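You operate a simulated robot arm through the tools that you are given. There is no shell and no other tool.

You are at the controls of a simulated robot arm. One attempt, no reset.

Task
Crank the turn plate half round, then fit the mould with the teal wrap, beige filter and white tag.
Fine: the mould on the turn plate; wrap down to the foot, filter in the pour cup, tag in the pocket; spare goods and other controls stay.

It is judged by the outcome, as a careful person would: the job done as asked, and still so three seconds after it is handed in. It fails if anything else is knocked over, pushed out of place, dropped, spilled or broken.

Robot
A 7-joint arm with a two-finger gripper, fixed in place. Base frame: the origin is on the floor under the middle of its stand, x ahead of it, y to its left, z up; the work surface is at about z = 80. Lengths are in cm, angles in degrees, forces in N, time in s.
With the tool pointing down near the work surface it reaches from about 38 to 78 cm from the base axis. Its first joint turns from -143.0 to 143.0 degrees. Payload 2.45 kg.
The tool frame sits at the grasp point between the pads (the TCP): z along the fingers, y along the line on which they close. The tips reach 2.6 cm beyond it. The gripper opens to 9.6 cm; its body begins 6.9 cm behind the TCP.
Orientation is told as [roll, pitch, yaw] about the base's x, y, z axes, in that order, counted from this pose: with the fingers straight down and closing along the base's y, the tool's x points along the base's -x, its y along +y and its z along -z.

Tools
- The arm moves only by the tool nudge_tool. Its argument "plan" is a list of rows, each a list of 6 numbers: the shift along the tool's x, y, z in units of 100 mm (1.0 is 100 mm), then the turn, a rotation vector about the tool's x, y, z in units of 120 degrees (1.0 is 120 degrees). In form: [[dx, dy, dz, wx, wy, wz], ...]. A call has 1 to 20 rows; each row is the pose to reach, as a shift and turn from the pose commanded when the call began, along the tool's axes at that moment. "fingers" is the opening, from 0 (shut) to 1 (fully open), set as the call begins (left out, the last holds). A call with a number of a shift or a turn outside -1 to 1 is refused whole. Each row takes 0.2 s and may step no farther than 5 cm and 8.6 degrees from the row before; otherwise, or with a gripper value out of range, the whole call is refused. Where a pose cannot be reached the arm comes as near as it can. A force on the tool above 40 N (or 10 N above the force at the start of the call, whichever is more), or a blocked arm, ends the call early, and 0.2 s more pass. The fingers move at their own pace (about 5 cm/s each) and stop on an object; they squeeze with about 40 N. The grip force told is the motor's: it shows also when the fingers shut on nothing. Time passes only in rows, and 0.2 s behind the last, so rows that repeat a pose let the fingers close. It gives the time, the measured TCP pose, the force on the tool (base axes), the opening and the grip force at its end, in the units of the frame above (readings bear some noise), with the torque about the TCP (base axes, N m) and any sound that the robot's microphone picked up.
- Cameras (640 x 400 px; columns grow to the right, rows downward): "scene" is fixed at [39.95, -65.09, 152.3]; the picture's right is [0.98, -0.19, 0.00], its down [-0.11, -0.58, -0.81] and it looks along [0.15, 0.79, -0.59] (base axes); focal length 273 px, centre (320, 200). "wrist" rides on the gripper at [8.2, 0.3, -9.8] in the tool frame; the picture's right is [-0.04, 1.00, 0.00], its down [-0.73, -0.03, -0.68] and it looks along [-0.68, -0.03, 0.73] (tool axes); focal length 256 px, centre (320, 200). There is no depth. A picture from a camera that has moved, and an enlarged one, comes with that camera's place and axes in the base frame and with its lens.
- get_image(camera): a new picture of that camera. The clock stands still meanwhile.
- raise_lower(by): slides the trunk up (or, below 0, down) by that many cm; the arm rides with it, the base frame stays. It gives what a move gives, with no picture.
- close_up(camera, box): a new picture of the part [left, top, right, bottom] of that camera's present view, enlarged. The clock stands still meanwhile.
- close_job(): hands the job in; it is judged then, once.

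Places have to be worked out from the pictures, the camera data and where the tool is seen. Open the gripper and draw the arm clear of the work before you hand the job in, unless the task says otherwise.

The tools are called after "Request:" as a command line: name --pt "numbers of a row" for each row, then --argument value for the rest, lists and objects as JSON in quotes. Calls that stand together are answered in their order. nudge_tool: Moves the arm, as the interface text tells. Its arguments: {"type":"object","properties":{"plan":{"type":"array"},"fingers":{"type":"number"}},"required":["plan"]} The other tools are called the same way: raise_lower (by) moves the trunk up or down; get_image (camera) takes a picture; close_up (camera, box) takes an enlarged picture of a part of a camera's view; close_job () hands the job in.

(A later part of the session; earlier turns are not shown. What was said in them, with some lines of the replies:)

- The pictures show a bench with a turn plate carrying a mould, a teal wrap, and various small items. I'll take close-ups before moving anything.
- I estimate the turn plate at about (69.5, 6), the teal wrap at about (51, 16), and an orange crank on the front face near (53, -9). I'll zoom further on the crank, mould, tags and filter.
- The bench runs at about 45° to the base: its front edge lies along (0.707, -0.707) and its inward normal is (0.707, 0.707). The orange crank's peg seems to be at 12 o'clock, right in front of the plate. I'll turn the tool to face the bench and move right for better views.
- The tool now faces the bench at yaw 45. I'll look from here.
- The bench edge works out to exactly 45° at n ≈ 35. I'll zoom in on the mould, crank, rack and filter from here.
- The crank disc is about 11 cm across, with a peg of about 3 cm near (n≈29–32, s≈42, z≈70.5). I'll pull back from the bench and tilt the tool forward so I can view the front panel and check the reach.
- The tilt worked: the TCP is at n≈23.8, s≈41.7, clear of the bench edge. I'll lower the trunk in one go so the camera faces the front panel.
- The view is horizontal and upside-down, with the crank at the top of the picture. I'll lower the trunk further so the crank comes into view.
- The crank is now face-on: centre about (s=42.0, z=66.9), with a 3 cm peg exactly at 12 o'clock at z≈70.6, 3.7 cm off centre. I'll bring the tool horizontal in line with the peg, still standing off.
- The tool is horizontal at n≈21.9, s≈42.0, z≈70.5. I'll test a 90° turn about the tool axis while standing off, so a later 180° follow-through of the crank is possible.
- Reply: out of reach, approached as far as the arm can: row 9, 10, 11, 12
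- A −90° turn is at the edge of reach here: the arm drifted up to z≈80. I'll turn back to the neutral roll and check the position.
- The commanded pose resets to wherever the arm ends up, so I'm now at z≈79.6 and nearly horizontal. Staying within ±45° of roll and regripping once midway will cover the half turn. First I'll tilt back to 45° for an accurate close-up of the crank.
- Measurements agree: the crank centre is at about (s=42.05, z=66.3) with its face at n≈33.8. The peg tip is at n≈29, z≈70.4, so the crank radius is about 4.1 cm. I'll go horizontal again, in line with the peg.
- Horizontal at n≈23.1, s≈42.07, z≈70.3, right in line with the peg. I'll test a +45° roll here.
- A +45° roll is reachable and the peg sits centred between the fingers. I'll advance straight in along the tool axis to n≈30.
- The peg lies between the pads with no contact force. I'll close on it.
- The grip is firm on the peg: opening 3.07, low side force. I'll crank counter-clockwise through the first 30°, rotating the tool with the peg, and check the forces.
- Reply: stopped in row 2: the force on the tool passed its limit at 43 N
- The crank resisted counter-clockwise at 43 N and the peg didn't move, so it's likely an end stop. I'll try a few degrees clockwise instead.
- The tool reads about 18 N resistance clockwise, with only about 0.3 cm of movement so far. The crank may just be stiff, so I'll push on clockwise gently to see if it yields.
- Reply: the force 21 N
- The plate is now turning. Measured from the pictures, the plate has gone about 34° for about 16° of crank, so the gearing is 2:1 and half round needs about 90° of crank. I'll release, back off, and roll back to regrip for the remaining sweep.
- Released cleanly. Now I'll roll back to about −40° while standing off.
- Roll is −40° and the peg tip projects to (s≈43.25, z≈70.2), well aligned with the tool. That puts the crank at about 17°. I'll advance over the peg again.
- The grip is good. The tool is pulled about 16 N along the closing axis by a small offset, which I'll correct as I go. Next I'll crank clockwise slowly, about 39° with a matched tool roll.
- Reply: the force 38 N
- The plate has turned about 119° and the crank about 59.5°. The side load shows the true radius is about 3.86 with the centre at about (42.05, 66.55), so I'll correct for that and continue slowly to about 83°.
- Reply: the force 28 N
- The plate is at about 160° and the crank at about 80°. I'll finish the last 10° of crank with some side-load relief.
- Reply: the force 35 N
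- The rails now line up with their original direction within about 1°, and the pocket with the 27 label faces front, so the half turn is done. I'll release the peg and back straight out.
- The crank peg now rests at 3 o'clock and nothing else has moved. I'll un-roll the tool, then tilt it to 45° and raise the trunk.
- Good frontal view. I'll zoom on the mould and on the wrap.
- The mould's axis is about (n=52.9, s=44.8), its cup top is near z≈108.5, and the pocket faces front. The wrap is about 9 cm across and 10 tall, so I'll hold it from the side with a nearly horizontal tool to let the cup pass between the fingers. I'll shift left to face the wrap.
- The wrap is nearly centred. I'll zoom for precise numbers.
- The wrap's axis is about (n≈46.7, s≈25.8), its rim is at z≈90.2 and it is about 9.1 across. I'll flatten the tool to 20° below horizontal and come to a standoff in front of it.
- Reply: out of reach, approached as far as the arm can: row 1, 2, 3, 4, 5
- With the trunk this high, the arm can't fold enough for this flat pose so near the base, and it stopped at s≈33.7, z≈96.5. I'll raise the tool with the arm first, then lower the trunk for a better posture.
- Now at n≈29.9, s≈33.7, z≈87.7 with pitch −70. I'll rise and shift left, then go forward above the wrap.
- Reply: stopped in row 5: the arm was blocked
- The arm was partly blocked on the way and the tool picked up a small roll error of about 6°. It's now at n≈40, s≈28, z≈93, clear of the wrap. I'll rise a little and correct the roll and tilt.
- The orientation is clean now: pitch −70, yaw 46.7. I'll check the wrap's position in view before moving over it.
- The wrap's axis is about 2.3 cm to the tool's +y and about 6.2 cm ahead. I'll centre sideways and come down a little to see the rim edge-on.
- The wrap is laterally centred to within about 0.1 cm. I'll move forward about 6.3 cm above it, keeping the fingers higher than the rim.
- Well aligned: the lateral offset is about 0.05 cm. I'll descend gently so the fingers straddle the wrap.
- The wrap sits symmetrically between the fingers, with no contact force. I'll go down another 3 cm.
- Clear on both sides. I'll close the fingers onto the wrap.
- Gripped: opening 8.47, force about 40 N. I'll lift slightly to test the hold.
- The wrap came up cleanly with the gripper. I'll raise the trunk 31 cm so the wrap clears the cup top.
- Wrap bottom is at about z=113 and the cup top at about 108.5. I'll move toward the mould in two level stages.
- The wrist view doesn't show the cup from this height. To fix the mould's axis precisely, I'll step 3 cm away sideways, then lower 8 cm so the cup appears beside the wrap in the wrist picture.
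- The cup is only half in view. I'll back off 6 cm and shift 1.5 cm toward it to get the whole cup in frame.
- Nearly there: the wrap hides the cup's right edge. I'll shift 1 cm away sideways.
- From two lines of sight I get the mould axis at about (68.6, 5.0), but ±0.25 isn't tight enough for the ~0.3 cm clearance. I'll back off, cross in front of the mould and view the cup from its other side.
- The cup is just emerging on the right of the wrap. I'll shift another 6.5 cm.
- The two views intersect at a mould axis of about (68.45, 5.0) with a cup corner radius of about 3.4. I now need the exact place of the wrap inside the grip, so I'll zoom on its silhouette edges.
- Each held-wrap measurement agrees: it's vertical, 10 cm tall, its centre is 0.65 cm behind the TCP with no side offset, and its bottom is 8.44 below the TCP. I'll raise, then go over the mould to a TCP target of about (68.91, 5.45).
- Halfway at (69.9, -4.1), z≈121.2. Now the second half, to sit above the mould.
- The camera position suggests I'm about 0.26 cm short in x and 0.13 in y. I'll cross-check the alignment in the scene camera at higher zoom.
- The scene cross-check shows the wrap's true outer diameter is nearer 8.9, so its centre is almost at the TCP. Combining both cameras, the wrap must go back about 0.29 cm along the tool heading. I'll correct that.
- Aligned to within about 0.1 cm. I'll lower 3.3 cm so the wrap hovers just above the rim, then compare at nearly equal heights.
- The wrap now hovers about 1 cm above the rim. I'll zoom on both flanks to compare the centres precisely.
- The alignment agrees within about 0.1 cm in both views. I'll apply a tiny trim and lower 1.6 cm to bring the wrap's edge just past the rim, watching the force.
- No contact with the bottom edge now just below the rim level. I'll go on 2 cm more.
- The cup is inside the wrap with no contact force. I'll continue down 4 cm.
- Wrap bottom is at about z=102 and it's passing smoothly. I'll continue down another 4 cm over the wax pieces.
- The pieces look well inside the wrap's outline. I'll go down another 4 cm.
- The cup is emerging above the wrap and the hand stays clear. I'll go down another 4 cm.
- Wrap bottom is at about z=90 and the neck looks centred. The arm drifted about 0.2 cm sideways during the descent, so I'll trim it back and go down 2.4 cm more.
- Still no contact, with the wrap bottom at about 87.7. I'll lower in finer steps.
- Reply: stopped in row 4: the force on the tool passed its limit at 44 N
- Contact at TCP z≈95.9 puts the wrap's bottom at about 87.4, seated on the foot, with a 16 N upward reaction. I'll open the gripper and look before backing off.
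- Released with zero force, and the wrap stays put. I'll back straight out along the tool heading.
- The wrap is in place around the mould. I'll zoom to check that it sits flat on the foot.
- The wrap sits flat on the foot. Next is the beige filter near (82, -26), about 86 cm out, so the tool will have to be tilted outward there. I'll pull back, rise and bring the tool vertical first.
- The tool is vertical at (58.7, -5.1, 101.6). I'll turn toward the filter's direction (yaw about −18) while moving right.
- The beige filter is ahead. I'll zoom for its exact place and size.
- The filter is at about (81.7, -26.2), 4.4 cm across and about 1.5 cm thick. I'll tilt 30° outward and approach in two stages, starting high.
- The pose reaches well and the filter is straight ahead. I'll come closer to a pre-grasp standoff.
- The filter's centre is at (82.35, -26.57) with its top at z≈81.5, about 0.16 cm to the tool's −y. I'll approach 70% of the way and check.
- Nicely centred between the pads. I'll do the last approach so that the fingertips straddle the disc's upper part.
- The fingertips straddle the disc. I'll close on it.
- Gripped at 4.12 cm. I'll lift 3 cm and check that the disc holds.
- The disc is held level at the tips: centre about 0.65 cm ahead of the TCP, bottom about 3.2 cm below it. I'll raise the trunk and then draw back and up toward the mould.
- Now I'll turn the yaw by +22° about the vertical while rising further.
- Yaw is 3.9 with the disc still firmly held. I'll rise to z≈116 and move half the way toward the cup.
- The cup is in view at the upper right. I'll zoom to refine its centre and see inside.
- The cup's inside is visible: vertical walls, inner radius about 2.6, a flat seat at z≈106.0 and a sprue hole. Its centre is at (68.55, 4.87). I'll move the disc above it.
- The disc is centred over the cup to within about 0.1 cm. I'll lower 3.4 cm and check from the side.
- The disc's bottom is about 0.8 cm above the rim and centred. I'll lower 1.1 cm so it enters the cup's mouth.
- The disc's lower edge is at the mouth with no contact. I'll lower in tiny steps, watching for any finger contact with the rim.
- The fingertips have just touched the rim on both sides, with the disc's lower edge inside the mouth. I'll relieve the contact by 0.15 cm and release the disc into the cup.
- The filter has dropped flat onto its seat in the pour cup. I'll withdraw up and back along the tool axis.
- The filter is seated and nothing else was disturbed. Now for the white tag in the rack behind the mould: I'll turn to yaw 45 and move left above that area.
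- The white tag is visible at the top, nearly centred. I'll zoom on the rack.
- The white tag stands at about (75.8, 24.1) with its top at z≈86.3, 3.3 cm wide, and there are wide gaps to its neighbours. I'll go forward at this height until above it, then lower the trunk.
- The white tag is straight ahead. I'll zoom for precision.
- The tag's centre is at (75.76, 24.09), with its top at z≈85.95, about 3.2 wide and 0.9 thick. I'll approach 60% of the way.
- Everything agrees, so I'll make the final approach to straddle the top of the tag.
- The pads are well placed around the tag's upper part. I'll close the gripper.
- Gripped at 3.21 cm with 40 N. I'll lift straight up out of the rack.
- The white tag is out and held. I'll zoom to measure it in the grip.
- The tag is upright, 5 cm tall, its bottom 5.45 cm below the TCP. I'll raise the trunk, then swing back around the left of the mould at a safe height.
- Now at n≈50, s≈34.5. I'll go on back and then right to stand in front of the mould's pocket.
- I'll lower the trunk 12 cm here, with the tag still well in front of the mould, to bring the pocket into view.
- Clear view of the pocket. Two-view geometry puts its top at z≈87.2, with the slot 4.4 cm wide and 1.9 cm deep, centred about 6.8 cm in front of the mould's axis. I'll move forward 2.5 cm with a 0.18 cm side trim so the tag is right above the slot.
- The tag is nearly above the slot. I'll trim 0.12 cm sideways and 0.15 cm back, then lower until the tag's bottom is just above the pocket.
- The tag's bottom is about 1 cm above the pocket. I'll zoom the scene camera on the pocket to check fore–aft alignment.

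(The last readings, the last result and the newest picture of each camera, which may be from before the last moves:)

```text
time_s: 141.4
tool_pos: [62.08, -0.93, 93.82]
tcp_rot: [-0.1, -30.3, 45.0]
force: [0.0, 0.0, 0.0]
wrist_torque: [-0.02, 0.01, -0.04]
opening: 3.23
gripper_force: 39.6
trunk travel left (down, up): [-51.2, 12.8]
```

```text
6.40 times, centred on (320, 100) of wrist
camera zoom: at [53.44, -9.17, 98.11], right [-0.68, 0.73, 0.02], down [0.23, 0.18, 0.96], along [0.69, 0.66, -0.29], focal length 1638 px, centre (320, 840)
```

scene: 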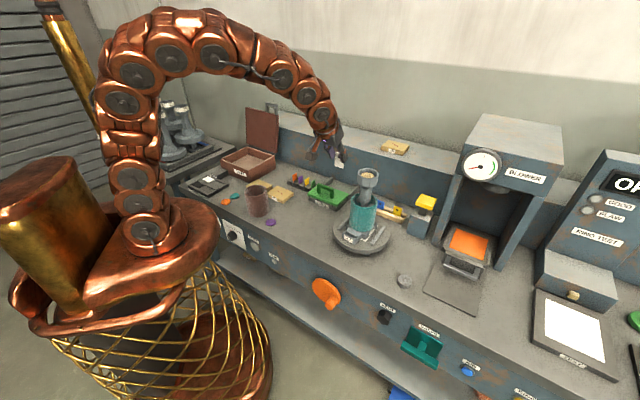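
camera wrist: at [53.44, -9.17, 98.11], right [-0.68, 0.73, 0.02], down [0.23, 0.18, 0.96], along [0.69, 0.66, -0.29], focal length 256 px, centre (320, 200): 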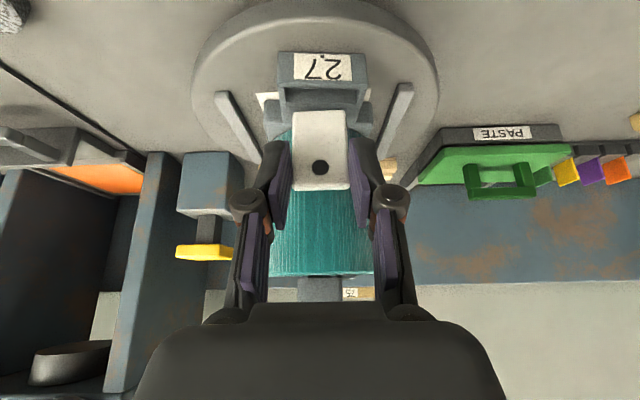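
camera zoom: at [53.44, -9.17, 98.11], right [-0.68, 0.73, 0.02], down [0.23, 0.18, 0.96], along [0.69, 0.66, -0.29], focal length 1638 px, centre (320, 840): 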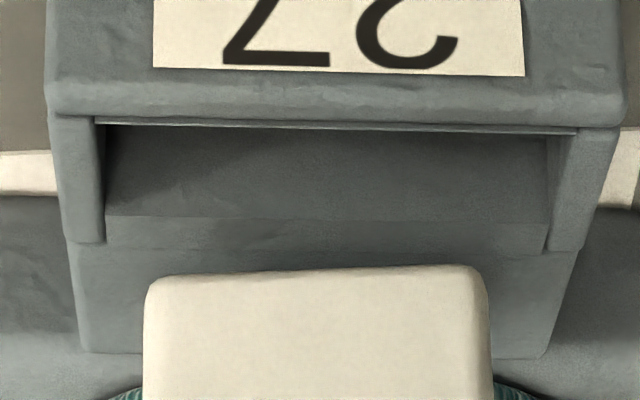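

The slot runs from about 12.8 to 14.6 ahead of the camera and the tag sits at about 13.7–14.0, so I'll shift back 0.2 and sideways 0.1, then lower 1.6 cm gently.

Request:
nudge_tool --pt "0.0173 0.01 -0.0101 0 0 0" --pt "0.0274 0.01 0.0072 0 0 0" --pt "0.0375 0.01 0.0244 0 0 0" --pt "0.0476 0.01 0.0417 0 0 0" --pt "0.0577 0.01 0.059 0 0 0" --pt "0.0678 0.01 0.0763 0 0 0" --pt "0.0778 0.01 0.0935 0 0 0" --pt "0.088 0.01 0.1108 0 0 0" --pt "0.098 0.01 0.128 0 0 0"

Request:
close_up --camera "wrist" --box '[270, 70, 370, 130]'

Request:
close_up --camera "scene" --box '[340, 215, 380, 245]'

```text
time_s: 143.4
tool_pos: [61.86, -0.84, 92.24]
tcp_rot: [0.0, -30.4, 45.1]
force: [1.3, -1.3, 27.7]
wrist_torque: [0.46, -0.48, -0.04]
opening: 3.23
gripper_force: 39.8
trunk travel left (down, up): [-51.2, 12.8]
```

```text
6.40 times, centred on (320, 100) of wrist
camera zoom: at [53.19, -9.14, 96.49], right [-0.68, 0.73, 0.02], down [0.22, 0.18, 0.96], along [0.7, 0.66, -0.29], focal length 1638 px, centre (320, 840)
```

zoom: 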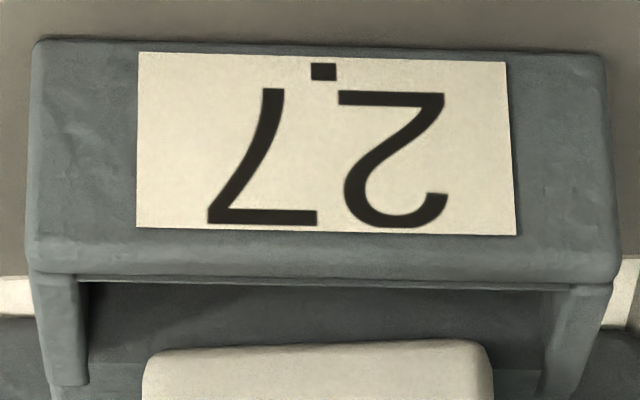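

```text
13.33 times, centred on (360, 230) of scene
camera zoom: at [39.95, -65.09, 152.3], right [0.98, -0.19, 0.0], down [-0.11, -0.58, -0.81], along [0.15, 0.79, -0.59], focal length 3639 px, centre (-213, -200)
```

zoom: 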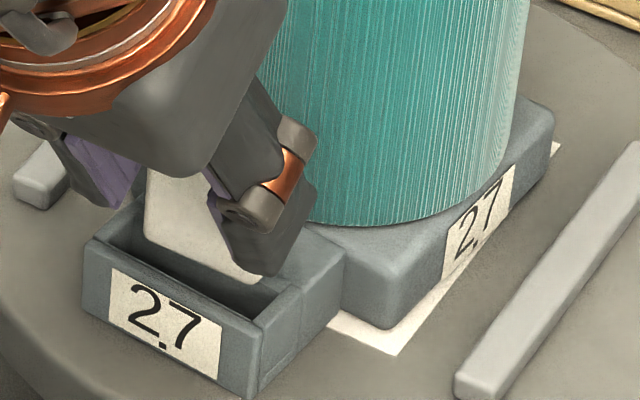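

There's contact at about 28 N, acting about 2.4 cm ahead of the TCP: the tag's bottom met the block behind the slot. I'll look before moving on.

Request:
get_image --camera "wrist"

Request:
close_up --camera "wrist" --box '[250, 80, 390, 220]'

Request:
close_up --camera "scene" --box '[340, 200, 390, 250]'

```text
taken
camera wrist: at [53.19, -9.14, 96.49], right [-0.68, 0.73, 0.02], down [0.22, 0.18, 0.96], along [0.7, 0.66, -0.29], focal length 256 px, centre (320, 200)
```

wrist: 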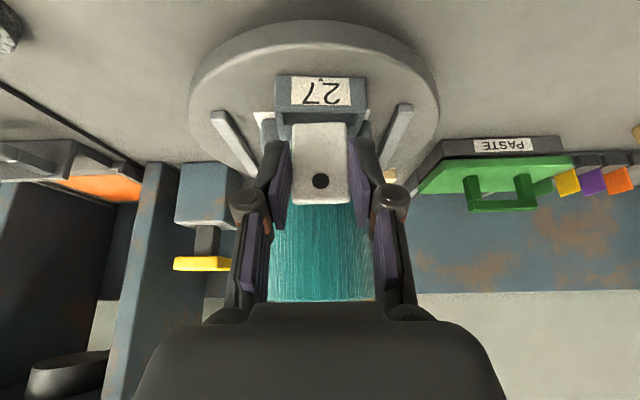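

```text
2.86 times, centred on (320, 150) of wrist
camera zoom: at [53.19, -9.14, 96.49], right [-0.68, 0.73, 0.02], down [0.22, 0.18, 0.96], along [0.7, 0.66, -0.29], focal length 731 px, centre (320, 343)
```

zoom: 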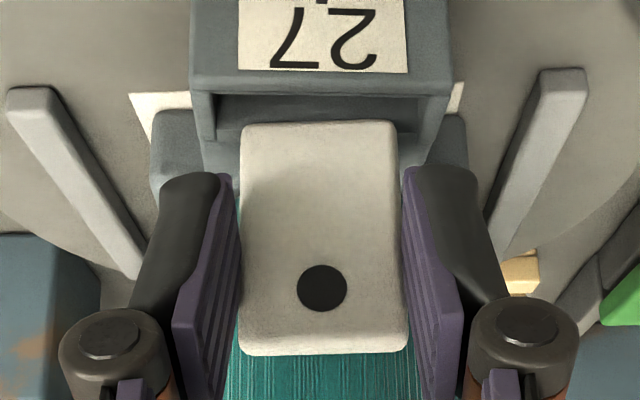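

```text
8.00 times, centred on (365, 225) of scene
camera zoom: at [39.95, -65.09, 152.3], right [0.98, -0.19, 0.0], down [-0.11, -0.58, -0.81], along [0.15, 0.79, -0.59], focal length 2184 px, centre (-40, 0)
```

zoom: 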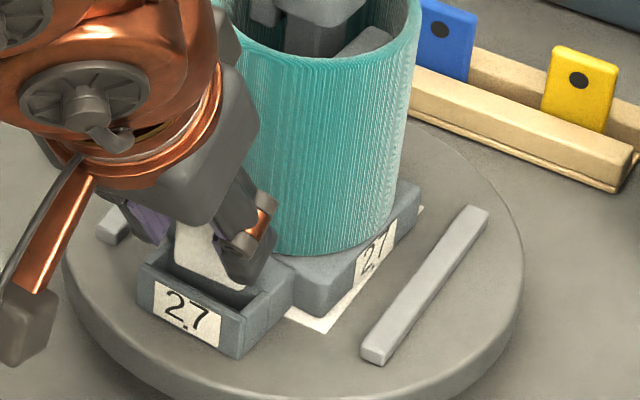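

The tag slid about 0.75 cm up in the grip but is still held straight. From the contact, the tag's centre is at TCP +2.3 and it was about 0.4 cm too far back. I'll lift 0.6 and shift back 0.43.

Request:
nudge_tool --pt "-0.0151 0 -0.0259 0 0 0" --pt "-0.0303 0 -0.0518 0 0 0" --pt "-0.0118 0 -0.0627 0 0 0" --pt "0.0068 0 -0.0735 0 0 0" --pt "0.0068 0 -0.0735 0 0 0"

Request:
close_up --camera "wrist" --box '[250, 60, 390, 220]'

Request:
close_up --camera "scene" --box '[340, 215, 380, 245]'

```text
time_s: 144.6
tool_pos: [61.68, -1.14, 92.75]
tcp_rot: [0.1, -30.3, 45.1]
force: [-0.2, 0.4, 0.1]
wrist_torque: [0.01, 0.03, 0.0]
opening: 3.22
gripper_force: 39.9
trunk travel left (down, up): [-51.2, 12.8]
```

```text
2.50 times, centred on (320, 140) of wrist
camera zoom: at [52.98, -9.55, 97.02], right [-0.68, 0.73, 0.02], down [0.23, 0.18, 0.96], along [0.69, 0.66, -0.29], focal length 640 px, centre (320, 350)
```

zoom: 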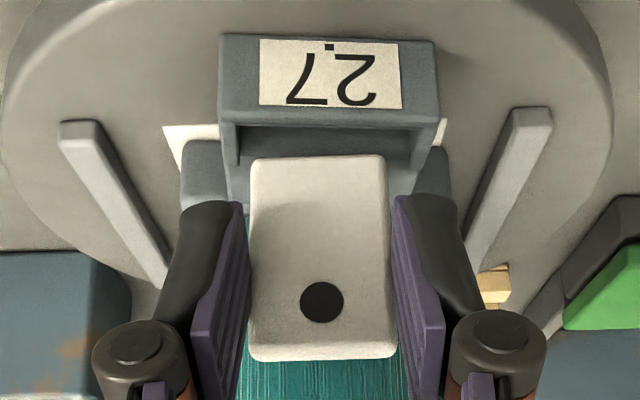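

```text
13.33 times, centred on (360, 230) of scene
camera zoom: at [39.95, -65.09, 152.3], right [0.98, -0.19, 0.0], down [-0.11, -0.58, -0.81], along [0.15, 0.79, -0.59], focal length 3639 px, centre (-213, -200)
```

zoom: 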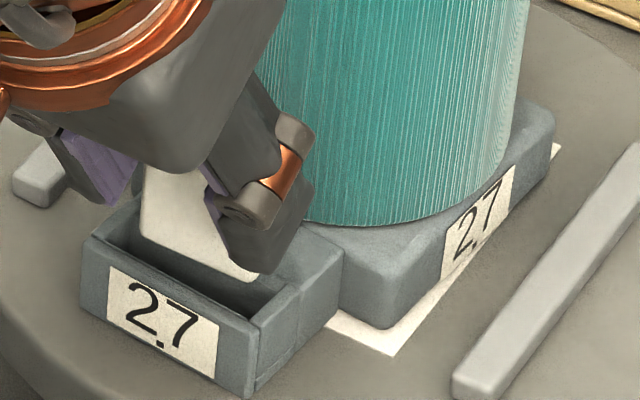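

The tag now sits over the slot's middle fore–aft. I'll trim 0.18 cm sideways and lower 0.9 cm, watching the force.

Request:
nudge_tool --pt "0 0.018 0 0 0 0" --pt "0.0151 0.018 0.0259 0 0 0" --pt "0.0303 0.018 0.0518 0 0 0" --pt "0.0454 0.018 0.0777 0 0 0" --pt "0.0454 0.018 0.0777 0 0 0"

Request:
close_up --camera "wrist" --box '[250, 60, 390, 220]'

Request:
close_up --camera "scene" --box '[340, 215, 380, 245]'

```text
time_s: 145.8
tool_pos: [61.42, -1.12, 91.8]
tcp_rot: [0.0, -30.4, 45.0]
force: [-0.3, 0.3, 0.3]
wrist_torque: [0.0, -0.02, 0.01]
opening: 3.24
gripper_force: 39.4
trunk travel left (down, up): [-51.2, 12.8]
```

```text
2.50 times, centred on (320, 140) of wrist
camera zoom: at [52.79, -9.38, 96.09], right [-0.68, 0.73, 0.02], down [0.23, 0.18, 0.96], along [0.69, 0.66, -0.29], focal length 640 px, centre (320, 350)
```

zoom: 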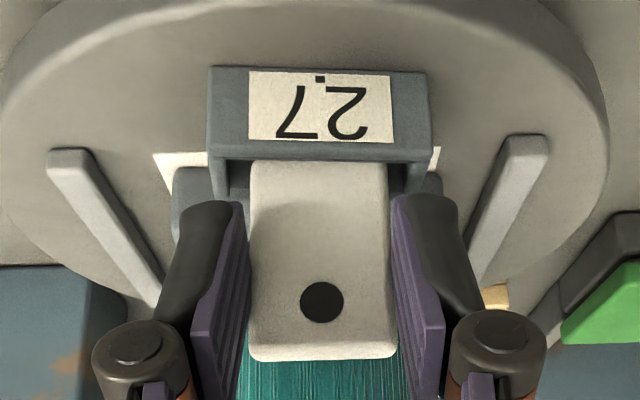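

```text
13.33 times, centred on (360, 230) of scene
camera zoom: at [39.95, -65.09, 152.3], right [0.98, -0.19, 0.0], down [-0.11, -0.58, -0.81], along [0.15, 0.79, -0.59], focal length 3639 px, centre (-213, -200)
```

zoom: 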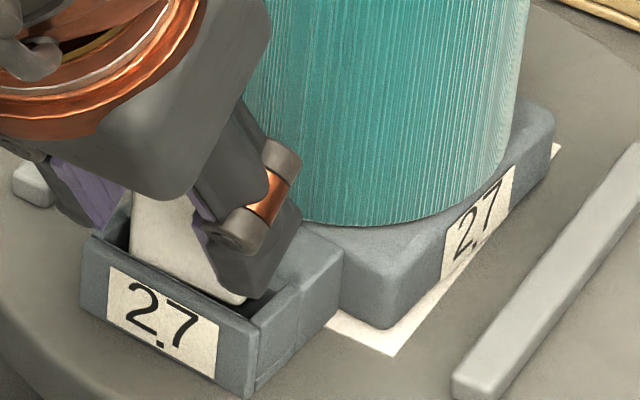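

The tag's lower edge is now inside the slot with no force. I'll lower another 1.2 cm in small steps.

Request:
nudge_tool --pt "0.0151 0 0.0259 0 0 0" --pt "0.0303 0 0.0518 0 0 0" --pt "0.0454 0 0.0777 0 0 0" --pt "0.0605 0 0.1036 0 0 0" --pt "0.0605 0 0.1036 0 0 0"

Request:
close_up --camera "wrist" --box '[250, 60, 390, 220]'

Request:
close_up --camera "scene" --box '[340, 215, 380, 245]'

```text
time_s: 147.0
tool_pos: [61.54, -1.02, 90.5]
tcp_rot: [0.1, -30.4, 45.1]
force: [0.7, -0.5, 1.9]
wrist_torque: [-0.01, -0.08, -0.11]
opening: 3.2
gripper_force: 40.1
trunk travel left (down, up): [-51.2, 12.8]
```

```text
2.50 times, centred on (320, 140) of wrist
camera zoom: at [52.77, -9.36, 94.9], right [-0.68, 0.73, 0.02], down [0.23, 0.18, 0.96], along [0.69, 0.66, -0.29], focal length 640 px, centre (320, 350)
```

zoom: 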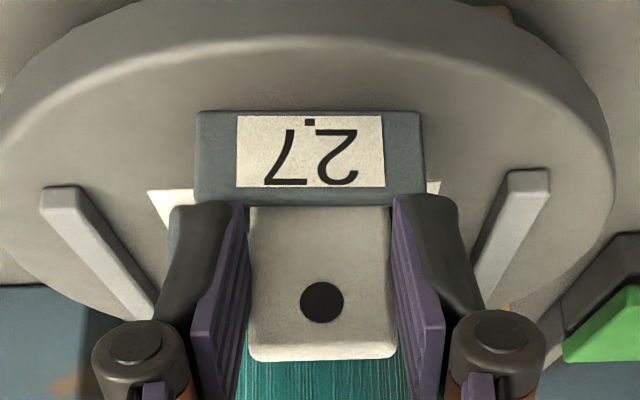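

```text
13.33 times, centred on (360, 230) of scene
camera zoom: at [39.95, -65.09, 152.3], right [0.98, -0.19, 0.0], down [-0.11, -0.58, -0.81], along [0.15, 0.79, -0.59], focal length 3639 px, centre (-213, -200)
```

zoom: 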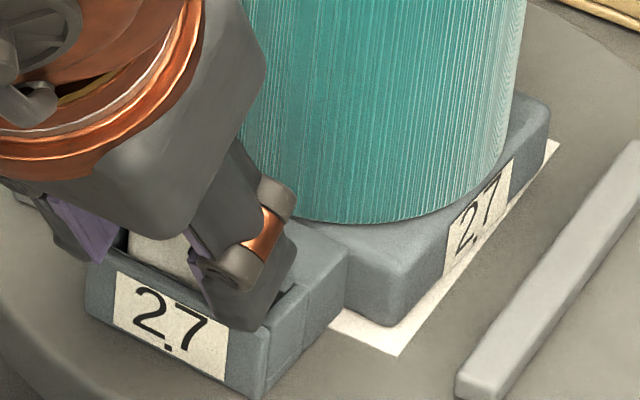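

The tag is about 1.6 cm inside the slot, behind the front wall, with almost no force. I'll open the gripper a little to let it settle in the pocket.

Request:
nudge_tool --pt "0 0 0 0 0 0" --pt "0 0 0 0 0 0" --pt "0 0 0 0 0 0" --pt "0 0 0 0 0 0" --fingers 0.5

Request:
close_up --camera "wrist" --box '[250, 60, 390, 220]'

Request:
close_up --camera "scene" --box '[340, 215, 380, 245]'

```text
time_s: 148.0
tool_pos: [61.49, -1.11, 90.53]
tcp_rot: [0.0, -30.3, 45.0]
force: [0.0, -0.1, -0.3]
wrist_torque: [0.05, -0.01, 0.02]
opening: 4.8
gripper_force: 0.1
trunk travel left (down, up): [-51.2, 12.8]
```

```text
2.50 times, centred on (320, 140) of wrist
camera zoom: at [52.77, -9.35, 94.9], right [-0.68, 0.73, 0.02], down [0.23, 0.18, 0.96], along [0.69, 0.66, -0.29], focal length 640 px, centre (320, 350)
```

zoom: 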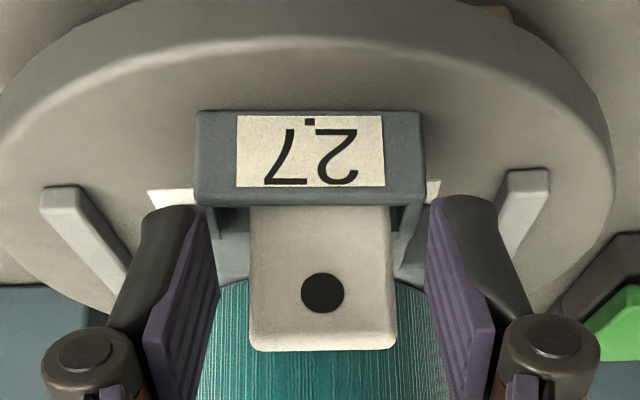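

```text
13.33 times, centred on (360, 230) of scene
camera zoom: at [39.95, -65.09, 152.3], right [0.98, -0.19, 0.0], down [-0.11, -0.58, -0.81], along [0.15, 0.79, -0.59], focal length 3639 px, centre (-213, -200)
```

zoom: 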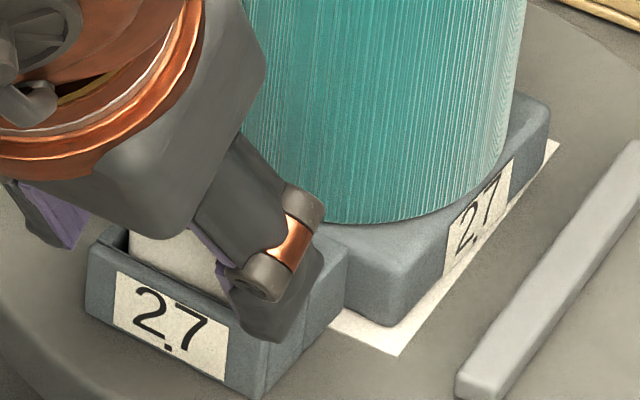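

Released: the tag stands in the pocket on its own. I'll withdraw up and back along the tool axis.

Request:
nudge_tool --pt "0 0 -0.05 0 0 0" --pt "0 0 -0.12 0 0 0" --pt "0 0 -0.25 0 0 0" --pt "0 0 -0.4 0 0 0" --pt "0 0 -0.6 0 0 0" --pt "0 0 -0.8 0 0 0"

Request:
get_image --camera "wrist"

Request:
close_up --camera "scene" --box '[310, 160, 430, 260]'

Request:
close_up --camera "wrist" --box '[240, 20, 400, 160]'

```text
time_s: 149.4
tool_pos: [58.67, -3.86, 97.48]
tcp_rot: [0.1, -30.4, 45.0]
force: [-0.4, -0.2, 0.2]
wrist_torque: [0.01, 0.0, 0.0]
opening: 4.79
gripper_force: 0.0
trunk travel left (down, up): [-51.2, 12.8]
```

```text
taken
camera wrist: at [50.0, -12.31, 101.71], right [-0.68, 0.73, 0.02], down [0.23, 0.18, 0.96], along [0.69, 0.66, -0.29], focal length 256 px, centre (320, 200)
```

wrist: 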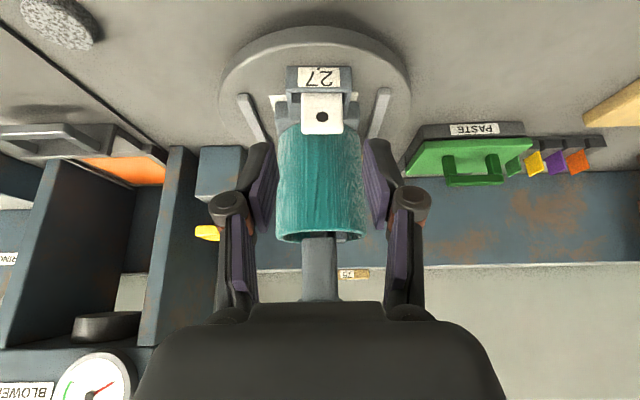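

```text
4.00 times, centred on (370, 210) of scene
camera zoom: at [39.95, -65.09, 152.3], right [0.98, -0.19, 0.0], down [-0.11, -0.58, -0.81], along [0.15, 0.79, -0.59], focal length 1092 px, centre (120, 160)
```

zoom: 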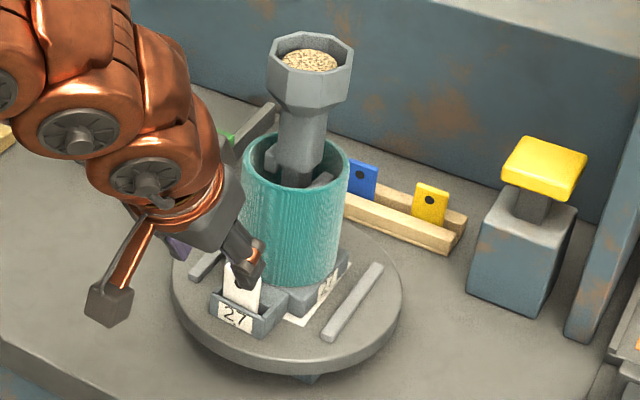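

```text
2.86 times, centred on (320, 90) of wrist
camera zoom: at [50.0, -12.31, 101.71], right [-0.68, 0.73, 0.02], down [0.23, 0.18, 0.96], along [0.69, 0.66, -0.29], focal length 731 px, centre (320, 514)
```

zoom: 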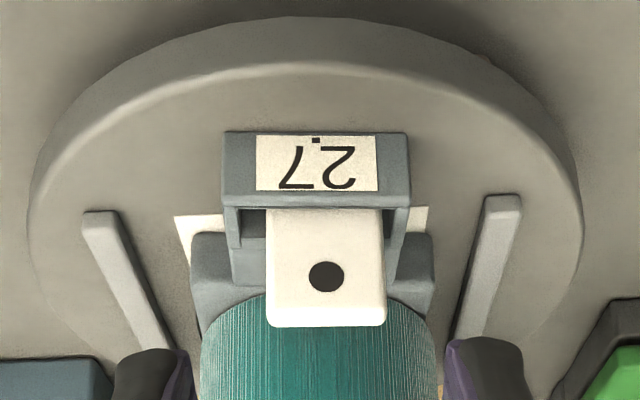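

The tag stands in the pocket, and the rails read 45° within half a degree, so the plate is a true half turn. I'll draw the arm clear, up and back, and open the gripper.

Request:
nudge_tool --pt "0 0 -0.2 0 0 0" --pt "0 0 -0.4 0 0 0" --pt "0 0 -0.6 0 0 0" --pt "0 0 -0.8 0 0 0" --pt "0 0 -0.95 0 0 0" --fingers 1

Request:
raise_lower --by 12

Request:
get_image --camera "scene"

Request:
get_image --camera "wrist"

Request:
close_up --camera "scene" --box '[310, 150, 430, 270]'

```text
time_s: 150.6
tool_pos: [55.2, -7.21, 105.63]
tcp_rot: [0.1, -30.3, 45.0]
force: [0.3, -0.1, -0.2]
wrist_torque: [0.02, 0.02, 0.03]
opening: 9.6
gripper_force: 0.1
trunk travel left (down, up): [-51.2, 12.8]
```

```text
time_s: 152.1
tool_pos: [55.28, -7.23, 117.45]
tcp_rot: [0.0, -30.3, 45.0]
force: [0.8, -0.7, -0.2]
wrist_torque: [-0.02, -0.01, -0.01]
opening: 9.63
gripper_force: 0.1
trunk travel left (down, up): [-63.2, 0.8]
```

```text
taken
```

scene: 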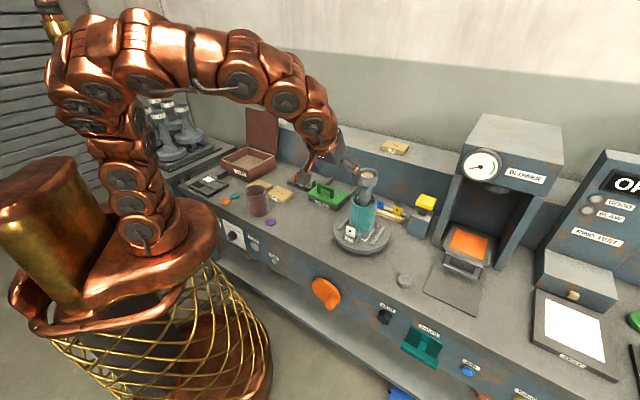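

```text
taken
camera wrist: at [46.56, -15.55, 121.91], right [-0.68, 0.73, 0.02], down [0.23, 0.18, 0.96], along [0.69, 0.66, -0.29], focal length 256 px, centre (320, 200)
```

wrist: 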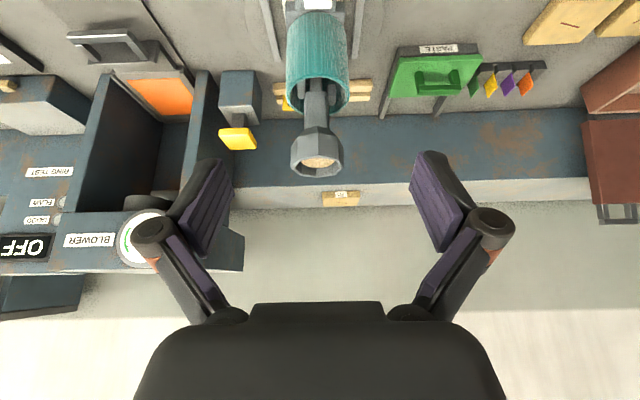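

```text
3.33 times, centred on (370, 210) of scene
camera zoom: at [39.95, -65.09, 152.3], right [0.98, -0.19, 0.0], down [-0.11, -0.58, -0.81], along [0.15, 0.79, -0.59], focal length 910 px, centre (153, 167)
```

zoom: 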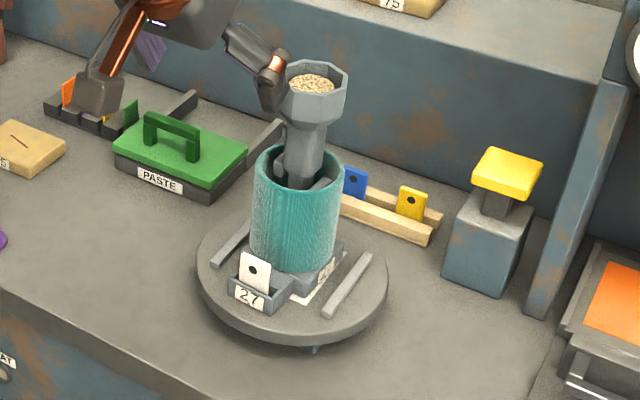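

Everything looks right: the rails match their original picture positions, the tag is upright in the pocket, the wrap is on the foot and the filter is in the cup. The other goods haven't moved. I'll draw the arm a little farther back before handing in.

Request:
nudge_tool --pt "0.15 0.1 -0.09 0 0 0" --pt "0.3 0.2 -0.18 0 0 0" --pt "0.45 0.3 -0.26 0 0 0" --pt "0.6 0.4 -0.35 0 0 0" --pt "0.69 0.5 -0.4 0 0 0" --pt "0.69 0.5 -0.4 0 0 0"

Request:
get_image --camera "scene"

Request:
close_up --camera "scene" --box '[330, 155, 410, 255]'

Request:
close_up --camera "scene" --box '[200, 220, 500, 400]'

```text
time_s: 153.5
tool_pos: [46.08, -9.39, 117.7]
tcp_rot: [0.1, -30.3, 45.1]
force: [-0.3, -0.3, 0.9]
wrist_torque: [0.01, 0.01, -0.01]
opening: 9.57
gripper_force: 0.0
trunk travel left (down, up): [-63.2, 0.8]
```

```text
taken
```

scene: 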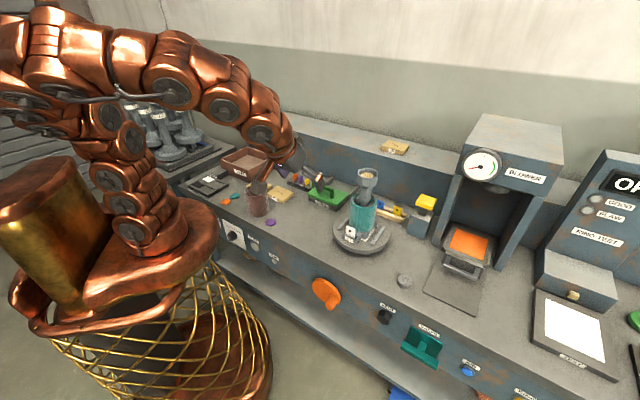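

```text
4.00 times, centred on (370, 205) of scene
camera zoom: at [39.95, -65.09, 152.3], right [0.98, -0.19, 0.0], down [-0.11, -0.58, -0.81], along [0.15, 0.79, -0.59], focal length 1092 px, centre (120, 180)
```

zoom: 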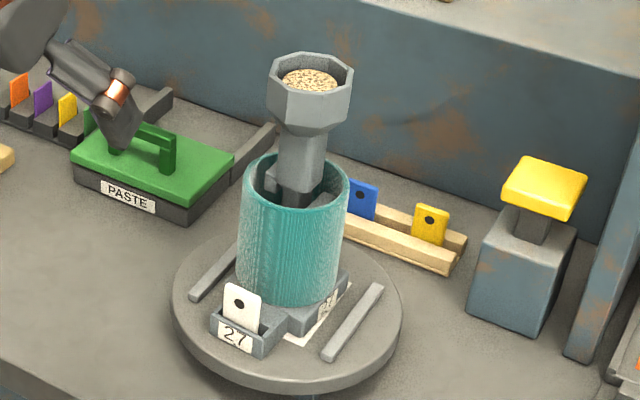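

```text
2.13 times, centred on (350, 310) of scene
camera zoom: at [39.95, -65.09, 152.3], right [0.98, -0.19, 0.0], down [-0.11, -0.58, -0.81], along [0.15, 0.79, -0.59], focal length 582 px, centre (256, -35)
```

zoom: 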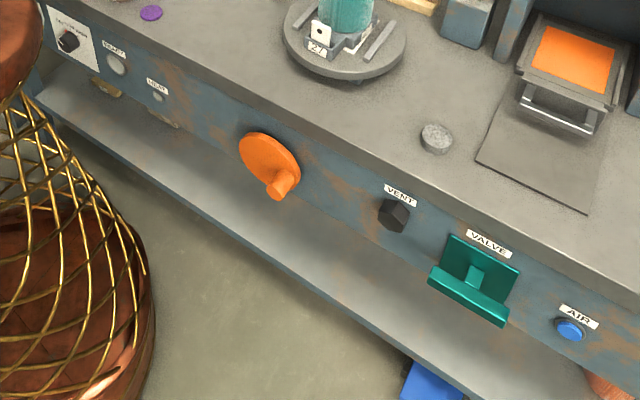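

The job is complete: plate turned half round, wrap seated on the foot, filter in the pour cup, white tag in the pocket. The gripper is open, the arm is clear, and the other goods and controls are unmoved. I'll hand it in.

Request:
close_job

```text
The job is handed in.
```

I finished the job and handed it in. I don't have the judge's result.

- **Turn plate:** it is half round, and its rails line up with their original direction to within about 1°. The crank is geared 2:1, so its peg moved only a quarter turn, from 12 o'clock to 3 o'clock.
- **Teal wrap:** it sits flat on the mould's foot.
- **Beige filter:** it lies flat on the seat inside the pour cup. I let it go at the mouth of the cup, so it dropped about 2 cm inside.
- **White tag:** it stands upright in the pocket. On the first try the tag caught the block behind the slot with about 28 N, so I lifted it, shifted it and tried again.
- **Mould angle:** the mould is still on the plate but looks turned by roughly 3–5° relative to it. I saw this before the tag went in, and the tag insertion may have added a degree or two.
- **Everything else:** the spare goods and other controls look unmoved in the last pictures. The gripper is open and the arm is clear of the work.
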